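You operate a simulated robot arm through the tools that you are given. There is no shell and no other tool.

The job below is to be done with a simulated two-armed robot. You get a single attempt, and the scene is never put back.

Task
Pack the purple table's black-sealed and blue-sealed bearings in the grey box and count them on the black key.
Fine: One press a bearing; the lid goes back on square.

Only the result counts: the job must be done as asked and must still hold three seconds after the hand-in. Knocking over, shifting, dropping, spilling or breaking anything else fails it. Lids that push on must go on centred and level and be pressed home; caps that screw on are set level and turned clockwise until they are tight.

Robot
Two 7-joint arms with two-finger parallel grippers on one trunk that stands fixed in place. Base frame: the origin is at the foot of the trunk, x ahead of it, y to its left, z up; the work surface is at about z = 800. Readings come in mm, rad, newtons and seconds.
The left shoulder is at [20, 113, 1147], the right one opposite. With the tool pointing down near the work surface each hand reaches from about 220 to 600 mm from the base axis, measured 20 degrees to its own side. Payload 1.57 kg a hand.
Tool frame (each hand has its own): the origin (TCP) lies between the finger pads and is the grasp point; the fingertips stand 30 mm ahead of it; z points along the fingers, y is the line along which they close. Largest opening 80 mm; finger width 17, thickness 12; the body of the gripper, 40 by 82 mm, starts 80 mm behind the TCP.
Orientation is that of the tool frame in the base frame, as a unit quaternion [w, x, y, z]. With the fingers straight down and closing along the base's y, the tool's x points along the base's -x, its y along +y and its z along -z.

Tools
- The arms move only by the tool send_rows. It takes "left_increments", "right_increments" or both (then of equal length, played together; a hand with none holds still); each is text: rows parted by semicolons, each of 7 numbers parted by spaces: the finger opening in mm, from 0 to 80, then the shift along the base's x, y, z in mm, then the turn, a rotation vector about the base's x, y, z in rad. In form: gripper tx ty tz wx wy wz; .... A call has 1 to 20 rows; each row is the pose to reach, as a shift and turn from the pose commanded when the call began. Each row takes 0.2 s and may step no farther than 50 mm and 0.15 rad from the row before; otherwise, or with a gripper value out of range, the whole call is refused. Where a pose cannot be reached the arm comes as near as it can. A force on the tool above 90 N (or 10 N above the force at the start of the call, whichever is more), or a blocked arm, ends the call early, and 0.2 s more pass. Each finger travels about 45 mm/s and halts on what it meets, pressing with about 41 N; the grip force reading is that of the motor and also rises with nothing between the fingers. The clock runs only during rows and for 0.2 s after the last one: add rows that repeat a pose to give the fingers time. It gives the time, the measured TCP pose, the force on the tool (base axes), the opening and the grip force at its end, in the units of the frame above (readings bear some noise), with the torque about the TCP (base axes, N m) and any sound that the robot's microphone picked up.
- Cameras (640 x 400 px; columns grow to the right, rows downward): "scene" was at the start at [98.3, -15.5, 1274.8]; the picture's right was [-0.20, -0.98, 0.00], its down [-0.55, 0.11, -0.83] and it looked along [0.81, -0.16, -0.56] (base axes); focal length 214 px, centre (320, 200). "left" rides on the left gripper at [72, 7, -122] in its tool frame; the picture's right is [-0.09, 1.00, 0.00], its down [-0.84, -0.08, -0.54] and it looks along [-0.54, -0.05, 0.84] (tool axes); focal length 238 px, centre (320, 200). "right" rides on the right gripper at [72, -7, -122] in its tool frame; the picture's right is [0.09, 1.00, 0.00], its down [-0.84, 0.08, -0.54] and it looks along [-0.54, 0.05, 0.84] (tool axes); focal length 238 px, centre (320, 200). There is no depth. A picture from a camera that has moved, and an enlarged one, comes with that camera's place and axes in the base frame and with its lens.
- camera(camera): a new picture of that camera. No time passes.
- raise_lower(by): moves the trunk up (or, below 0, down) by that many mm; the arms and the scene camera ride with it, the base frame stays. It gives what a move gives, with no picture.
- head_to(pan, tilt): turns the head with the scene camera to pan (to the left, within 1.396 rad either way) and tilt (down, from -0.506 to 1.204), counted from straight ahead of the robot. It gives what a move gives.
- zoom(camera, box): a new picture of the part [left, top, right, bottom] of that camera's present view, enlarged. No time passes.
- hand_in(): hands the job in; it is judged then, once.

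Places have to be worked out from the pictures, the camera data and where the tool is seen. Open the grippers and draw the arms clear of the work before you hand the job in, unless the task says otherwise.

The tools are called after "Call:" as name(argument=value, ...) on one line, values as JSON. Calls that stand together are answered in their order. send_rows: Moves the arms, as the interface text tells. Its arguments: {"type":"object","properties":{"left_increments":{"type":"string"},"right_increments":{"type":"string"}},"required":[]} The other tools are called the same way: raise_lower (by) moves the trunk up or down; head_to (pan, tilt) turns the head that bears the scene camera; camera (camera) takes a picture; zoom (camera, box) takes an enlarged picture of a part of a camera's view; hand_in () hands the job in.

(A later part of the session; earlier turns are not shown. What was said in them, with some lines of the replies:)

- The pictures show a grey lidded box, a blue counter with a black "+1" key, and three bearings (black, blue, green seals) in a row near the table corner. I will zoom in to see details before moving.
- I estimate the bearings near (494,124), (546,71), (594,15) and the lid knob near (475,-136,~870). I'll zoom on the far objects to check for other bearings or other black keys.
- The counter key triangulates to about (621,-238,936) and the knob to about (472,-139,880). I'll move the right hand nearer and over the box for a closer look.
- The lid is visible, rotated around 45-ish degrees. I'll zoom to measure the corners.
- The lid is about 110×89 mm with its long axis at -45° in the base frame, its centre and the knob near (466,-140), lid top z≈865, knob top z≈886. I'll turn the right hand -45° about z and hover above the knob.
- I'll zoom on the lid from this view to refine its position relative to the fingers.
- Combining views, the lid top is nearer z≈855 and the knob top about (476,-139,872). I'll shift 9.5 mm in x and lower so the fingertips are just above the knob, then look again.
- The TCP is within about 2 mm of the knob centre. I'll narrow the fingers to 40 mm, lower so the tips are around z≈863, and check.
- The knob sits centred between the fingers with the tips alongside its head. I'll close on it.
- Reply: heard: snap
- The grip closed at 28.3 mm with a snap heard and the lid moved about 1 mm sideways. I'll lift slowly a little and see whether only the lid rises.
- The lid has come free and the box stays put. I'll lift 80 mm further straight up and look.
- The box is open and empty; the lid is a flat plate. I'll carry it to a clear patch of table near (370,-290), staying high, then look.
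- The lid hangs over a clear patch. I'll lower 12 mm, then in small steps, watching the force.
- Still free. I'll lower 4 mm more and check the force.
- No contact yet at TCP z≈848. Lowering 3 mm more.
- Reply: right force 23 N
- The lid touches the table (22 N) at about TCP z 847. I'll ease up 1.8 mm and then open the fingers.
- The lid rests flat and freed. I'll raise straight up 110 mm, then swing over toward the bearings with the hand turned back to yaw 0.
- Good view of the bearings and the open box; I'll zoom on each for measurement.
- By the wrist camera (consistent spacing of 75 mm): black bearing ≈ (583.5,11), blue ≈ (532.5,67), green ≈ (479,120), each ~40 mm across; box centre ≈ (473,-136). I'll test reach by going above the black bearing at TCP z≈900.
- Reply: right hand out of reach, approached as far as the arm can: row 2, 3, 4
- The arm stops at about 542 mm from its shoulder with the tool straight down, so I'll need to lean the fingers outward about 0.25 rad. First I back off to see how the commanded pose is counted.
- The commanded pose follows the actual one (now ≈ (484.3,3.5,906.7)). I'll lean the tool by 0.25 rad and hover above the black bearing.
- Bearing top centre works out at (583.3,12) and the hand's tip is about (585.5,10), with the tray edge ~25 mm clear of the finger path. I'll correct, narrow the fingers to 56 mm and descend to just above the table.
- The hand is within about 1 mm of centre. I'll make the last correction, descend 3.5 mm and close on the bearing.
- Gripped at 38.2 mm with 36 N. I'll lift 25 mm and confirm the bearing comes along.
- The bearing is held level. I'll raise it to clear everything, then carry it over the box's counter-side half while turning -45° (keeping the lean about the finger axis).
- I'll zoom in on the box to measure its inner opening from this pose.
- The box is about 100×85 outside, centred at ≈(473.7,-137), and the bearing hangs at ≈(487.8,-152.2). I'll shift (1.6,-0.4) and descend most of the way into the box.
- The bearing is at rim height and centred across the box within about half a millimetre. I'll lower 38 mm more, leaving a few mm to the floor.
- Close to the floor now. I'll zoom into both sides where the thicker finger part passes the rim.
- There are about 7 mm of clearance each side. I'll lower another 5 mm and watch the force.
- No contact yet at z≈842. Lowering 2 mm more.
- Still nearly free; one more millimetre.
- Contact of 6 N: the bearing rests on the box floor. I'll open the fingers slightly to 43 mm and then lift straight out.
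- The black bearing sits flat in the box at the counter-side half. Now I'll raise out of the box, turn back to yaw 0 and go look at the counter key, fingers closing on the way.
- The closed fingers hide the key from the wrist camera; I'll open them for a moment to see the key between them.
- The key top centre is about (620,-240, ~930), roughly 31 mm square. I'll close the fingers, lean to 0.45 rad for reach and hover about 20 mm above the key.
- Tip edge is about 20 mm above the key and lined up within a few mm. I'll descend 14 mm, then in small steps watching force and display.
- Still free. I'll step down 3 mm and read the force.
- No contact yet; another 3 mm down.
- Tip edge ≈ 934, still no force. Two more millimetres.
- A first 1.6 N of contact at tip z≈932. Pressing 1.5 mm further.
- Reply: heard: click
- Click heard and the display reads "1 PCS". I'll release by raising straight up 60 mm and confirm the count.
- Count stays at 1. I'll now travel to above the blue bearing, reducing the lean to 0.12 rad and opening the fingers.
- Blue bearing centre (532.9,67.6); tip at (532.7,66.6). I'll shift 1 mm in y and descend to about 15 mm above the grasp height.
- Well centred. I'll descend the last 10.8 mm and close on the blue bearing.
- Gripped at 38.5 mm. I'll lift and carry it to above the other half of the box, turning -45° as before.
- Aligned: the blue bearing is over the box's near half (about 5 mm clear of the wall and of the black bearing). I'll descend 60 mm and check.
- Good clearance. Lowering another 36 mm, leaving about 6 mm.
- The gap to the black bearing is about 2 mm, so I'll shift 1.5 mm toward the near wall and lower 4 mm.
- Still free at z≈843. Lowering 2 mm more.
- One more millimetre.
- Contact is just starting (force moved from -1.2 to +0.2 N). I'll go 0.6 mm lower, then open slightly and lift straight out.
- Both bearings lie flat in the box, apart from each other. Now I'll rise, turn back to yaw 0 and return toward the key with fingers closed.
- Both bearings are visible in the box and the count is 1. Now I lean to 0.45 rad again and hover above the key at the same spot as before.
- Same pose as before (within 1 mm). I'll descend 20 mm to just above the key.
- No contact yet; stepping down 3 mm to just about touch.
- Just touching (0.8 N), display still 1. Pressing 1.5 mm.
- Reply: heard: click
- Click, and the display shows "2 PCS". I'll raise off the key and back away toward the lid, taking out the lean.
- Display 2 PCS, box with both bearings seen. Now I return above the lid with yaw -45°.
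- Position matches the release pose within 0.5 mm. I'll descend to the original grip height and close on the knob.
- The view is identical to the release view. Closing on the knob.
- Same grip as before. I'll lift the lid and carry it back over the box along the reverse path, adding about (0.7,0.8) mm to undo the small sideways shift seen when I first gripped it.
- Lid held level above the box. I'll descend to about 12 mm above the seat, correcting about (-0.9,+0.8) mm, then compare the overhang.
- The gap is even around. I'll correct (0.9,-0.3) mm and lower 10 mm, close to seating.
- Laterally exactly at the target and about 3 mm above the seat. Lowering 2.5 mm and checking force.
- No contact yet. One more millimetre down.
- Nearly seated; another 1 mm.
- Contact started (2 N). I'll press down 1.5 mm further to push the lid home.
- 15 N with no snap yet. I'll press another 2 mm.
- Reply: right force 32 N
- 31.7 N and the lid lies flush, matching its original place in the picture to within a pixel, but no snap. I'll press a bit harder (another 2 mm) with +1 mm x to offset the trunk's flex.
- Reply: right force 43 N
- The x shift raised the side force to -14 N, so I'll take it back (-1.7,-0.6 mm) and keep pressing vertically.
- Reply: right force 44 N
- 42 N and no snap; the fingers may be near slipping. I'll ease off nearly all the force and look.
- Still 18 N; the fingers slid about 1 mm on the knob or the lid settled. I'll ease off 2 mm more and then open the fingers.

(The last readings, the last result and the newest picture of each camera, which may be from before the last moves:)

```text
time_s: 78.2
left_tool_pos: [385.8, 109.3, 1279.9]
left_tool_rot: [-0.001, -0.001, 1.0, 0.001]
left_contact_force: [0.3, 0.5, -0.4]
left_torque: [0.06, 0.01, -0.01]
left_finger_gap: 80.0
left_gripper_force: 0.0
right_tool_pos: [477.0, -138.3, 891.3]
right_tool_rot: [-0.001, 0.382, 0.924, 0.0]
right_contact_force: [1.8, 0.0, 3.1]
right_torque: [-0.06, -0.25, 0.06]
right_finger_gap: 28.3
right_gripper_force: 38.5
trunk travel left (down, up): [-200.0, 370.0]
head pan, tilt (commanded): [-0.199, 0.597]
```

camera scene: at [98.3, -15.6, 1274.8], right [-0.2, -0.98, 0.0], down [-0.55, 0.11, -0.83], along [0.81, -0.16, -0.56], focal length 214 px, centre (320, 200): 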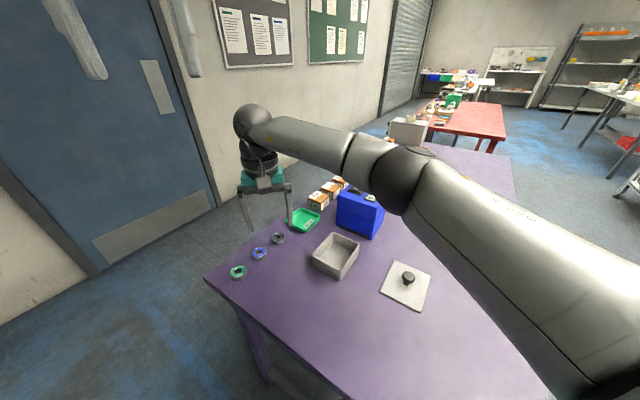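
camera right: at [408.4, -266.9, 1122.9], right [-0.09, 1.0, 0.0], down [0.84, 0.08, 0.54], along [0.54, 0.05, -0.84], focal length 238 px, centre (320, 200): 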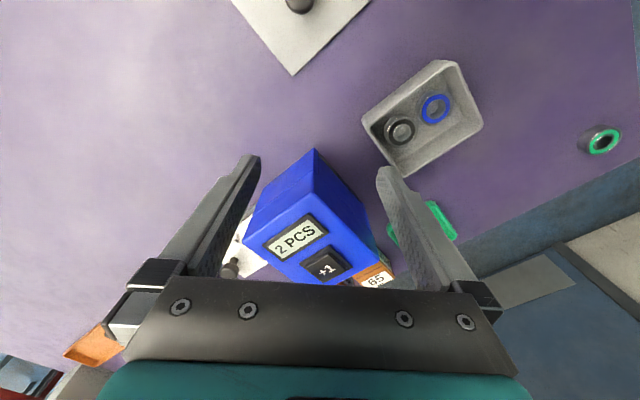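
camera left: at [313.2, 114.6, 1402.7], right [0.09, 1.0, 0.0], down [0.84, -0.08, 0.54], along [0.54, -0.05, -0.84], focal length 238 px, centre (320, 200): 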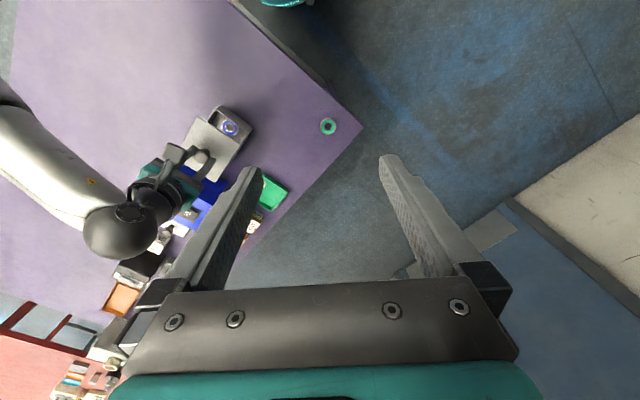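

Down to 3 N. Opening the fingers.

Call:
send_rows(right_increments="30 0 0 0 0 0 0; 40 0 0 0 0 0 0; 42 0 0 0 0 0 0; 42 0 0 0 0 0 0")

Call:
zoom(camera="right", box=[220, 60, 420, 220])

Call:
zoom(camera="scene", box=[300, 220, 380, 285])

```text
time_s: 79.2
left_tool_pos: [386.4, 107.3, 1282.4]
left_tool_rot: [0.0, -0.001, 1.0, 0.0]
left_contact_force: [-1.1, -0.1, 0.7]
left_torque: [-0.02, -0.01, -0.02]
left_finger_gap: 79.8
left_gripper_force: 0.1
right_tool_pos: [477.5, -138.2, 891.6]
right_tool_rot: [0.0, 0.383, 0.924, 0.0]
right_contact_force: [-0.7, -0.1, -0.9]
right_torque: [-0.01, 0.0, -0.01]
right_finger_gap: 42.1
right_gripper_force: 0.0
trunk travel left (down, up): [-200.0, 370.0]
head pan, tilt (commanded): [-0.199, 0.597]
heard: snap
```

```text
2.50 times, centred on (320, 140) of right
camera zoom: at [420.1, -92.5, 1013.7], right [0.64, 0.77, 0.0], down [0.65, -0.54, 0.54], along [0.42, -0.35, -0.84], focal length 596 px, centre (320, 350)
```

zoom: 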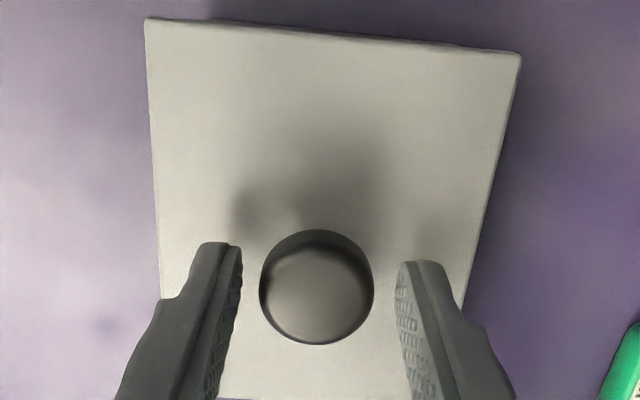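

```text
6.15 times, centred on (340, 252) of scene
camera zoom: at [98.2, -15.5, 1274.8], right [-0.2, -0.98, 0.0], down [-0.55, 0.11, -0.83], along [0.81, -0.16, -0.56], focal length 1320 px, centre (197, -123)
```

zoom: 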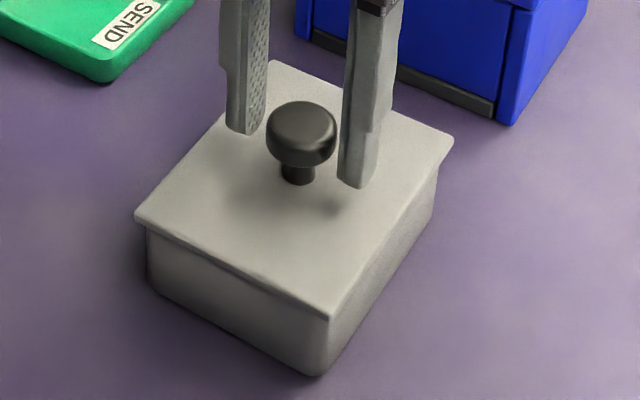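

A snap was heard on release and the lid settled slightly, now matching its original picture position. I'll raise the hand straight up and inspect the lid closely.

Call:
send_rows(right_increments="55 0 0 10 0 0 0; 65 0 0 40 0 0 0; 70 0 0 70 0 0 0; 70 0 0 70 0 0 0")

Call:
zoom(camera="right", box=[230, 40, 410, 200])

Call:
zoom(camera="scene", box=[300, 220, 380, 285])

```text
time_s: 80.2
left_tool_pos: [385.4, 107.2, 1281.8]
left_tool_rot: [0.0, -0.001, 1.0, 0.0]
left_contact_force: [-0.8, -0.2, 0.1]
left_torque: [-0.03, -0.01, 0.0]
left_finger_gap: 79.7
left_gripper_force: 0.0
right_tool_pos: [477.8, -137.4, 962.6]
right_tool_rot: [0.0, 0.383, 0.924, 0.0]
right_contact_force: [0.2, -0.2, 0.9]
right_torque: [0.02, 0.01, 0.02]
right_finger_gap: 70.1
right_gripper_force: 0.0
trunk travel left (down, up): [-200.0, 370.0]
head pan, tilt (commanded): [-0.199, 0.597]
```

```text
2.50 times, centred on (320, 120) of right
camera zoom: at [420.0, -92.6, 1084.1], right [0.64, 0.77, 0.0], down [0.65, -0.54, 0.54], along [0.42, -0.35, -0.84], focal length 596 px, centre (320, 400)
```

zoom: 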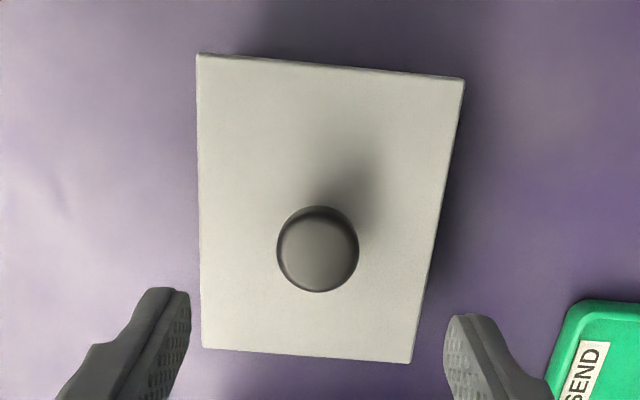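

```text
6.15 times, centred on (340, 252) of scene
camera zoom: at [98.3, -15.6, 1274.7], right [-0.2, -0.98, 0.0], down [-0.55, 0.11, -0.83], along [0.81, -0.16, -0.56], focal length 1320 px, centre (197, -123)
```

zoom: 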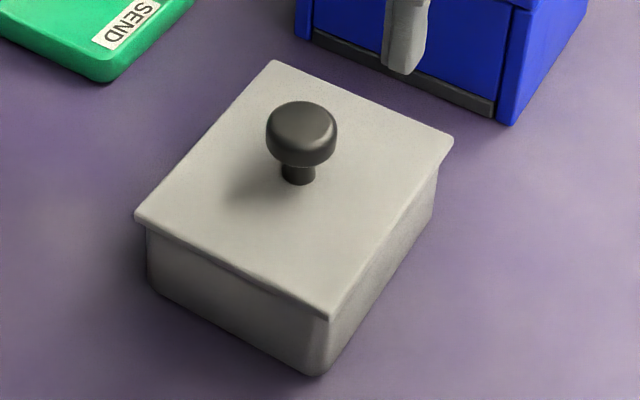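

Lid centre now (472.3,-136.9) at 45°, same as originally. To check its height, I'll replicate the exact earlier camera pose (419.4,-93.8,1041.0) and compare pixel by pixel.

Call:
send_rows(right_increments="80 -0.6 -1.2 -20 0 0 0; 80 -0.6 -1.2 -43.1 0 0 0; 80 -0.6 -1.2 -43.1 0 0 0")

Call:
zoom(camera="right", box=[220, 60, 420, 220])

```text
time_s: 81.0
left_tool_pos: [386.4, 107.2, 1280.2]
left_tool_rot: [0.0, 0.0, 1.0, -0.001]
left_contact_force: [0.0, -1.1, 0.1]
left_torque: [0.0, 0.0, -0.01]
left_finger_gap: 79.9
left_gripper_force: 0.0
right_tool_pos: [476.8, -139.7, 918.1]
right_tool_rot: [0.0, 0.382, 0.924, 0.0]
right_contact_force: [-0.2, -0.1, -0.4]
right_torque: [0.0, -0.03, 0.0]
right_finger_gap: 79.8
right_gripper_force: 0.0
trunk travel left (down, up): [-200.0, 370.0]
head pan, tilt (commanded): [-0.199, 0.597]
```

```text
2.50 times, centred on (320, 140) of right
camera zoom: at [419.2, -94.0, 1040.4], right [0.64, 0.77, 0.0], down [0.65, -0.54, 0.54], along [0.42, -0.35, -0.84], focal length 596 px, centre (320, 350)
```

zoom: 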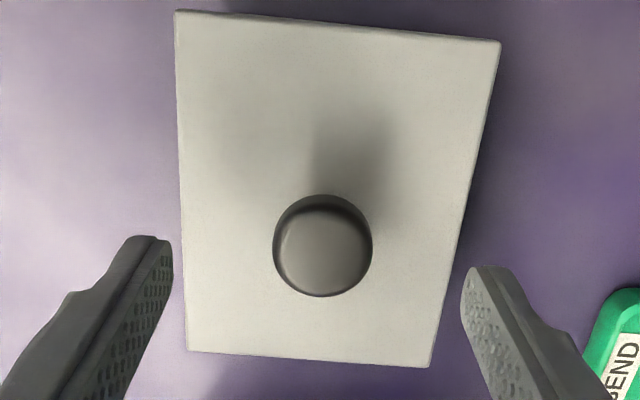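

The picture matches the original to within ~1 mm and the same scale, so the lid is seated at its original height. For certainty I'll give it one straight push on the knob top with closed fingers; first rise, close, and centre over the knob.

Call:
send_rows(right_increments="80 0 0 20 0 0 0; 60 -1.4 1.4 35 0 0 0; 40 -2.8 2.8 35 0 0 0; 20 -2.8 2.8 35 0 0 0; 0 -2.8 2.8 35 0 0 0; 0 -2.8 2.8 35 0 0 0; 0 -2.8 2.8 35 0 0 0")

Call:
zoom(camera="scene", box=[290, 180, 390, 280])

Call:
zoom(camera="right", box=[220, 60, 420, 220])

```text
time_s: 82.6
left_tool_pos: [385.9, 108.4, 1280.5]
left_tool_rot: [0.001, -0.001, 1.0, 0.0]
left_contact_force: [-0.2, -0.4, -0.7]
left_torque: [0.0, 0.03, -0.02]
left_finger_gap: 79.7
left_gripper_force: 0.0
right_tool_pos: [472.5, -136.2, 953.6]
right_tool_rot: [-0.001, 0.382, 0.924, 0.0]
right_contact_force: [0.0, -0.4, -0.2]
right_torque: [0.02, -0.03, 0.01]
right_finger_gap: 0.0
right_gripper_force: 21.8
trunk travel left (down, up): [-200.0, 370.0]
head pan, tilt (commanded): [-0.199, 0.597]
```

```text
4.00 times, centred on (340, 230) of scene
camera zoom: at [98.2, -15.5, 1274.8], right [-0.2, -0.98, 0.0], down [-0.55, 0.11, -0.83], along [0.81, -0.16, -0.56], focal length 858 px, centre (240, 80)
```

zoom: 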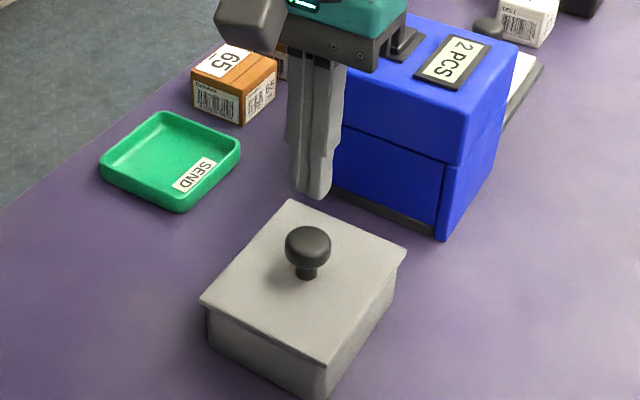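

```text
2.50 times, centred on (320, 140) of right
camera zoom: at [416.3, -90.8, 1076.1], right [0.64, 0.77, 0.0], down [0.65, -0.54, 0.54], along [0.42, -0.35, -0.84], focal length 596 px, centre (320, 350)
```

zoom: 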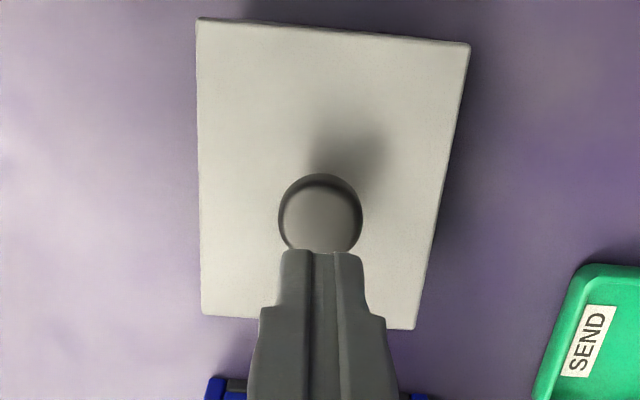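

Tips are centred above the knob. Descending 36 mm to just above it.

Call:
send_rows(right_increments="0 0 0 -12 0 0 0; 0 0 0 -24 0 0 0; 0 0 0 -36 0 0 0; 0 0 0 -36 0 0 0")

Call:
zoom(camera="scene", box=[300, 200, 380, 270])

Call:
zoom(camera="right", box=[220, 60, 420, 220])

```text
time_s: 83.6
left_tool_pos: [387.3, 107.4, 1282.3]
left_tool_rot: [0.001, -0.001, 1.0, 0.0]
left_contact_force: [0.4, 0.7, 0.0]
left_torque: [-0.01, 0.04, 0.0]
left_finger_gap: 79.7
left_gripper_force: 0.1
right_tool_pos: [473.7, -136.1, 917.3]
right_tool_rot: [0.0, 0.383, 0.924, 0.0]
right_contact_force: [0.0, -0.3, 0.3]
right_torque: [-0.02, -0.02, -0.02]
right_finger_gap: 0.2
right_gripper_force: 21.1
trunk travel left (down, up): [-200.0, 370.0]
head pan, tilt (commanded): [-0.199, 0.597]
```

```text
5.71 times, centred on (340, 235) of scene
camera zoom: at [98.2, -15.5, 1274.8], right [-0.2, -0.98, 0.0], down [-0.55, 0.11, -0.83], along [0.81, -0.16, -0.56], focal length 1226 px, centre (206, 0)
```

zoom: 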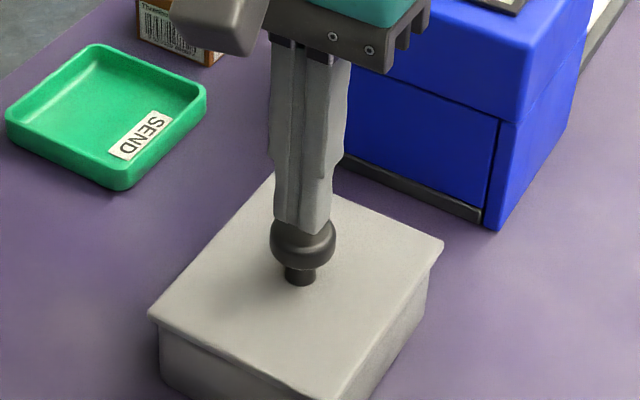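

```text
2.50 times, centred on (320, 140) of right
camera zoom: at [416.5, -90.6, 1039.4], right [0.64, 0.77, 0.0], down [0.65, -0.54, 0.54], along [0.42, -0.35, -0.84], focal length 596 px, centre (320, 350)
```

zoom: 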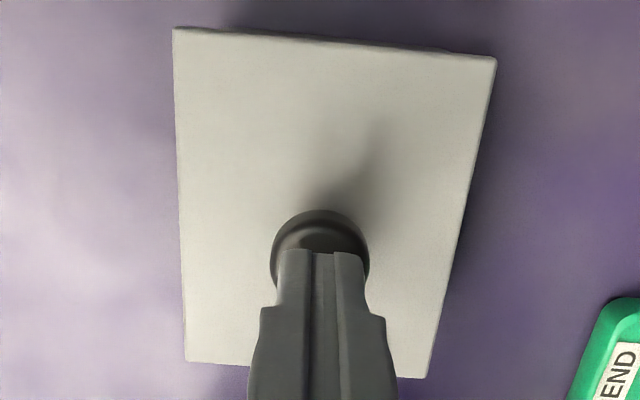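

Tips are centred just above the knob. Stepping down 4 mm and watching the force.

Call:
send_rows(right_increments="0 0 0 -2 0 0 0; 0 0 0 -4 0 0 0")

```text
time_s: 84.2
left_tool_pos: [386.1, 106.2, 1280.1]
left_tool_rot: [0.0, 0.0, 1.0, 0.0]
left_contact_force: [-0.5, -0.8, 0.5]
left_torque: [0.0, 0.03, -0.01]
left_finger_gap: 80.0
left_gripper_force: 0.0
right_tool_pos: [474.9, -135.9, 914.8]
right_tool_rot: [0.0, 0.383, 0.924, 0.0]
right_contact_force: [-0.2, 0.8, -0.9]
right_torque: [0.0, 0.01, 0.03]
right_finger_gap: 0.0
right_gripper_force: 21.2
trunk travel left (down, up): [-200.0, 370.0]
head pan, tilt (commanded): [-0.199, 0.597]
```

No contact at z≈913.5. Another 4 mm.

Call:
send_rows(right_increments="0 0 0 -2 0 0 0; 0 0 0 -4 0 0 0")

```text
time_s: 84.8
left_tool_pos: [386.1, 107.6, 1281.9]
left_tool_rot: [0.0, -0.001, 1.0, -0.001]
left_contact_force: [0.3, -0.5, 0.3]
left_torque: [0.04, 0.0, 0.02]
left_finger_gap: 80.1
left_gripper_force: 0.1
right_tool_pos: [474.6, -135.8, 910.4]
right_tool_rot: [0.001, 0.383, 0.924, 0.0]
right_contact_force: [-0.5, -0.1, 7.0]
right_torque: [-0.02, 0.05, 0.01]
right_finger_gap: 0.2
right_gripper_force: 21.3
trunk travel left (down, up): [-200.0, 370.0]
head pan, tilt (commanded): [-0.199, 0.597]
```

Contact at knob top z≈880 (7 N). Pressing 2.5 mm further, to about 30 N.

Call:
send_rows(right_increments="0 0 0 -1.2 0 0 0; 0 0 0 -2.5 0 0 0; 0 0 0 -2.5 0 0 0")

```text
time_s: 85.6
left_tool_pos: [384.0, 107.3, 1282.4]
left_tool_rot: [0.0, -0.001, 1.0, 0.0]
left_contact_force: [0.4, -0.3, 1.1]
left_torque: [-0.01, 0.02, 0.02]
left_finger_gap: 80.0
left_gripper_force: 0.0
right_tool_pos: [473.3, -135.6, 910.6]
right_tool_rot: [0.003, 0.382, 0.924, 0.002]
right_contact_force: [-2.3, -1.9, 27.5]
right_torque: [-0.06, 0.09, 0.03]
right_finger_gap: 0.0
right_gripper_force: 21.5
trunk travel left (down, up): [-200.0, 370.0]
head pan, tilt (commanded): [-0.199, 0.597]
```

27 N and the lid does not give any further, so it is home. I'll lift straight off the knob, open the gripper and retract the arm up and to the right.

Call:
send_rows(right_increments="0 0 0 5 0 0 0; 0 0 0 30 0 0 0; 0 0 0 70 0 0 0; 30 0 0 110 0 0 0; 60 -15 -20 150 0 0 0.131; 80 -30 -40 190 0 0 0.262; 80 -40 -65 230 0 0 0.393; 80 -50 -95 265 0 0 0.524; 80 -60 -120 290 0 0 0.655; 80 -60 -140 300 0 0 0.785; 80 -60 -140 300 0 0 0.785")

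Call:
camera(camera="scene")

Call:
camera(camera="right")

Call:
camera(camera="left")

```text
time_s: 88.0
left_tool_pos: [386.1, 107.3, 1281.1]
left_tool_rot: [0.0, -0.001, 1.0, 0.0]
left_contact_force: [0.2, 0.4, 0.0]
left_torque: [-0.01, 0.0, 0.01]
left_finger_gap: 79.8
left_gripper_force: 0.1
right_tool_pos: [414.1, -278.0, 1207.0]
right_tool_rot: [0.0, 0.0, 1.0, 0.0]
right_contact_force: [0.6, -0.4, -0.3]
right_torque: [0.04, 0.01, 0.0]
right_finger_gap: 80.2
right_gripper_force: 0.2
trunk travel left (down, up): [-200.0, 370.0]
head pan, tilt (commanded): [-0.199, 0.597]
```

```text
taken
camera scene: at [98.3, -15.5, 1274.7], right [-0.2, -0.98, 0.0], down [-0.55, 0.11, -0.83], along [0.81, -0.16, -0.56], focal length 214 px, centre (320, 200)
```

scene: 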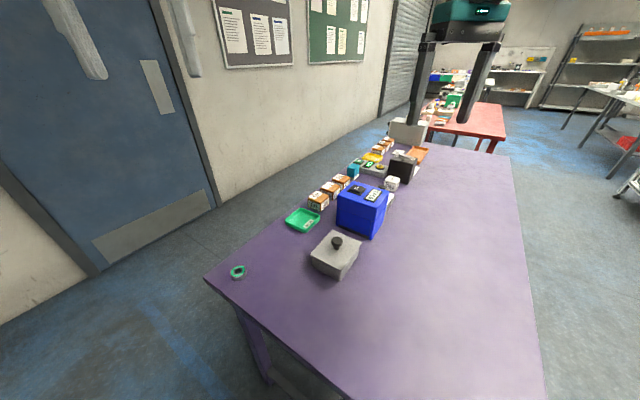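

```text
taken
camera right: at [340.5, -284.5, 1328.2], right [-0.09, 1.0, 0.0], down [0.84, 0.08, 0.54], along [0.54, 0.05, -0.84], focal length 238 px, centre (320, 200)
```

right: 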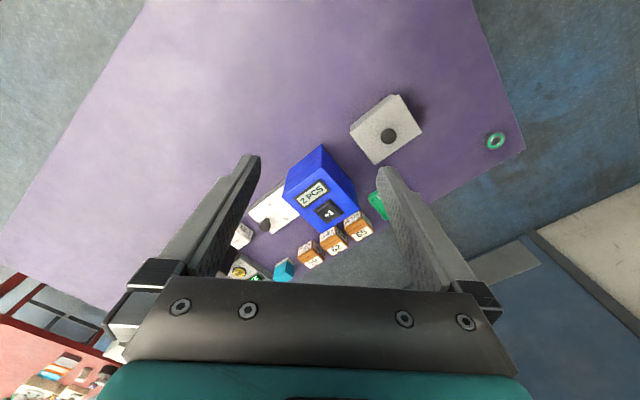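

```text
taken
camera left: at [313.2, 114.6, 1402.7], right [0.09, 1.0, 0.0], down [0.84, -0.08, 0.54], along [0.54, -0.05, -0.84], focal length 238 px, centre (320, 200)
```

left: 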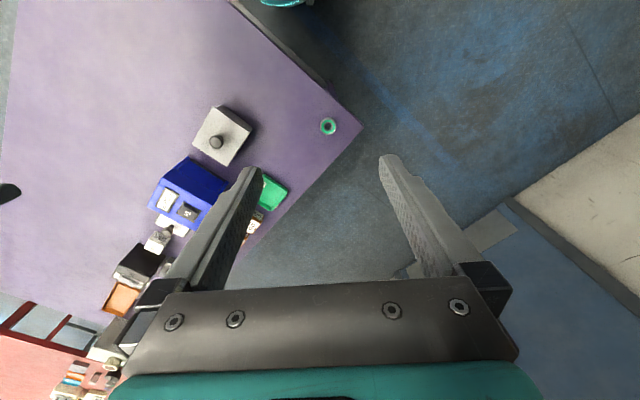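

Everything looks in order. A final close check of the lid, the display and the rest of the purple table for any missed bearings.

Call:
zoom(camera="scene", box=[280, 130, 440, 290])

Call:
zoom(camera="right", box=[240, 70, 440, 290])

Call:
zoom(camera="left", box=[90, 90, 260, 330])

Call:
zoom(camera="scene", box=[350, 110, 450, 190])

```text
2.50 times, centred on (360, 210) of scene
camera zoom: at [98.3, -15.5, 1274.7], right [-0.2, -0.98, 0.0], down [-0.55, 0.11, -0.83], along [0.81, -0.16, -0.56], focal length 536 px, centre (220, 175)
```

zoom: 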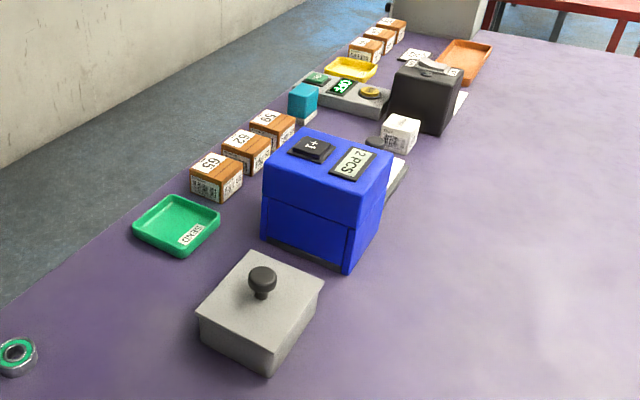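

```text
1.82 times, centred on (340, 180) of right
camera zoom: at [340.5, -284.5, 1328.2], right [-0.09, 1.0, 0.0], down [0.84, 0.08, 0.54], along [0.54, 0.05, -0.84], focal length 433 px, centre (284, 236)
```

zoom: 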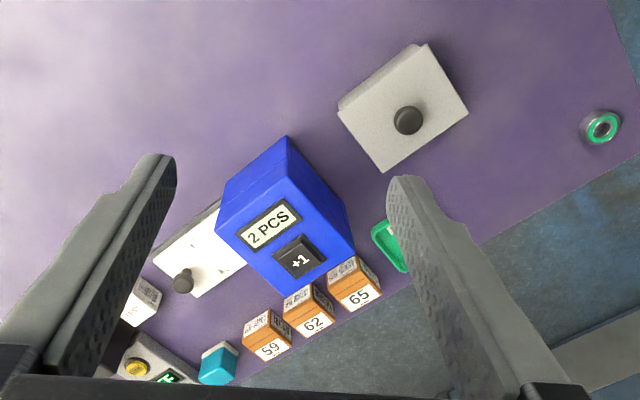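

```text
1.67 times, centred on (175, 210) of left
camera zoom: at [313.2, 114.6, 1402.7], right [0.09, 1.0, 0.0], down [0.84, -0.08, 0.54], along [0.54, -0.05, -0.84], focal length 397 px, centre (562, 183)
```

zoom: 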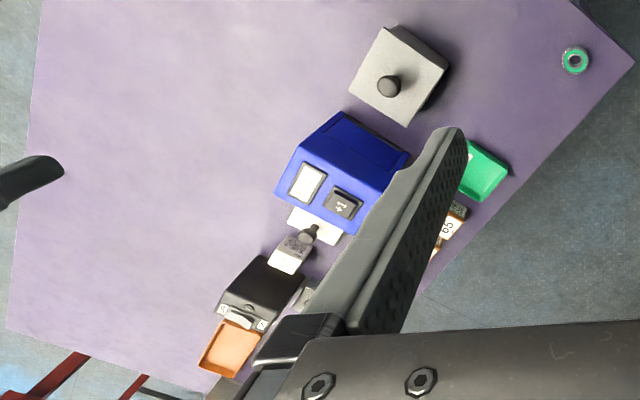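

```text
5.00 times, centred on (400, 150) of scene
camera zoom: at [98.3, -15.5, 1274.7], right [-0.2, -0.98, 0.0], down [-0.55, 0.11, -0.83], along [0.81, -0.16, -0.56], focal length 1072 px, centre (-80, 450)
```

zoom: 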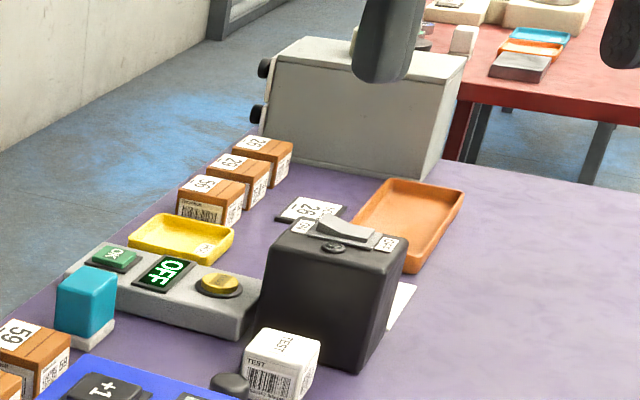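

No other bearings are on the purple table. The black and blue ones are in the closed box, the counter reads 2 PCS, the lid is seated square, and both grippers are open and clear. Handing in.

Call:
hand_in()

```text
The job is handed in.
```

The black-sealed and blue-sealed bearings are in the grey box, and the counter reads "2 PCS" after one press of the black key for each. I've handed the job in, but I don't have the judge's result yet.

- **Bearings:** both lie flat on the box floor, a few mm apart. The green-sealed one was left where it stood. I saw no other bearings on the purple table.
- **Lid:** it is back on square, within about 1 mm of where it started and level. I heard a snap when I let go of the knob. A further push of about 27 N on the knob moved it no lower.
- **Box position:** the box may have shifted by about 1 mm when I first gripped the lid. I saw nothing else moved.
- **Arms:** both grippers are open and clear of the work.
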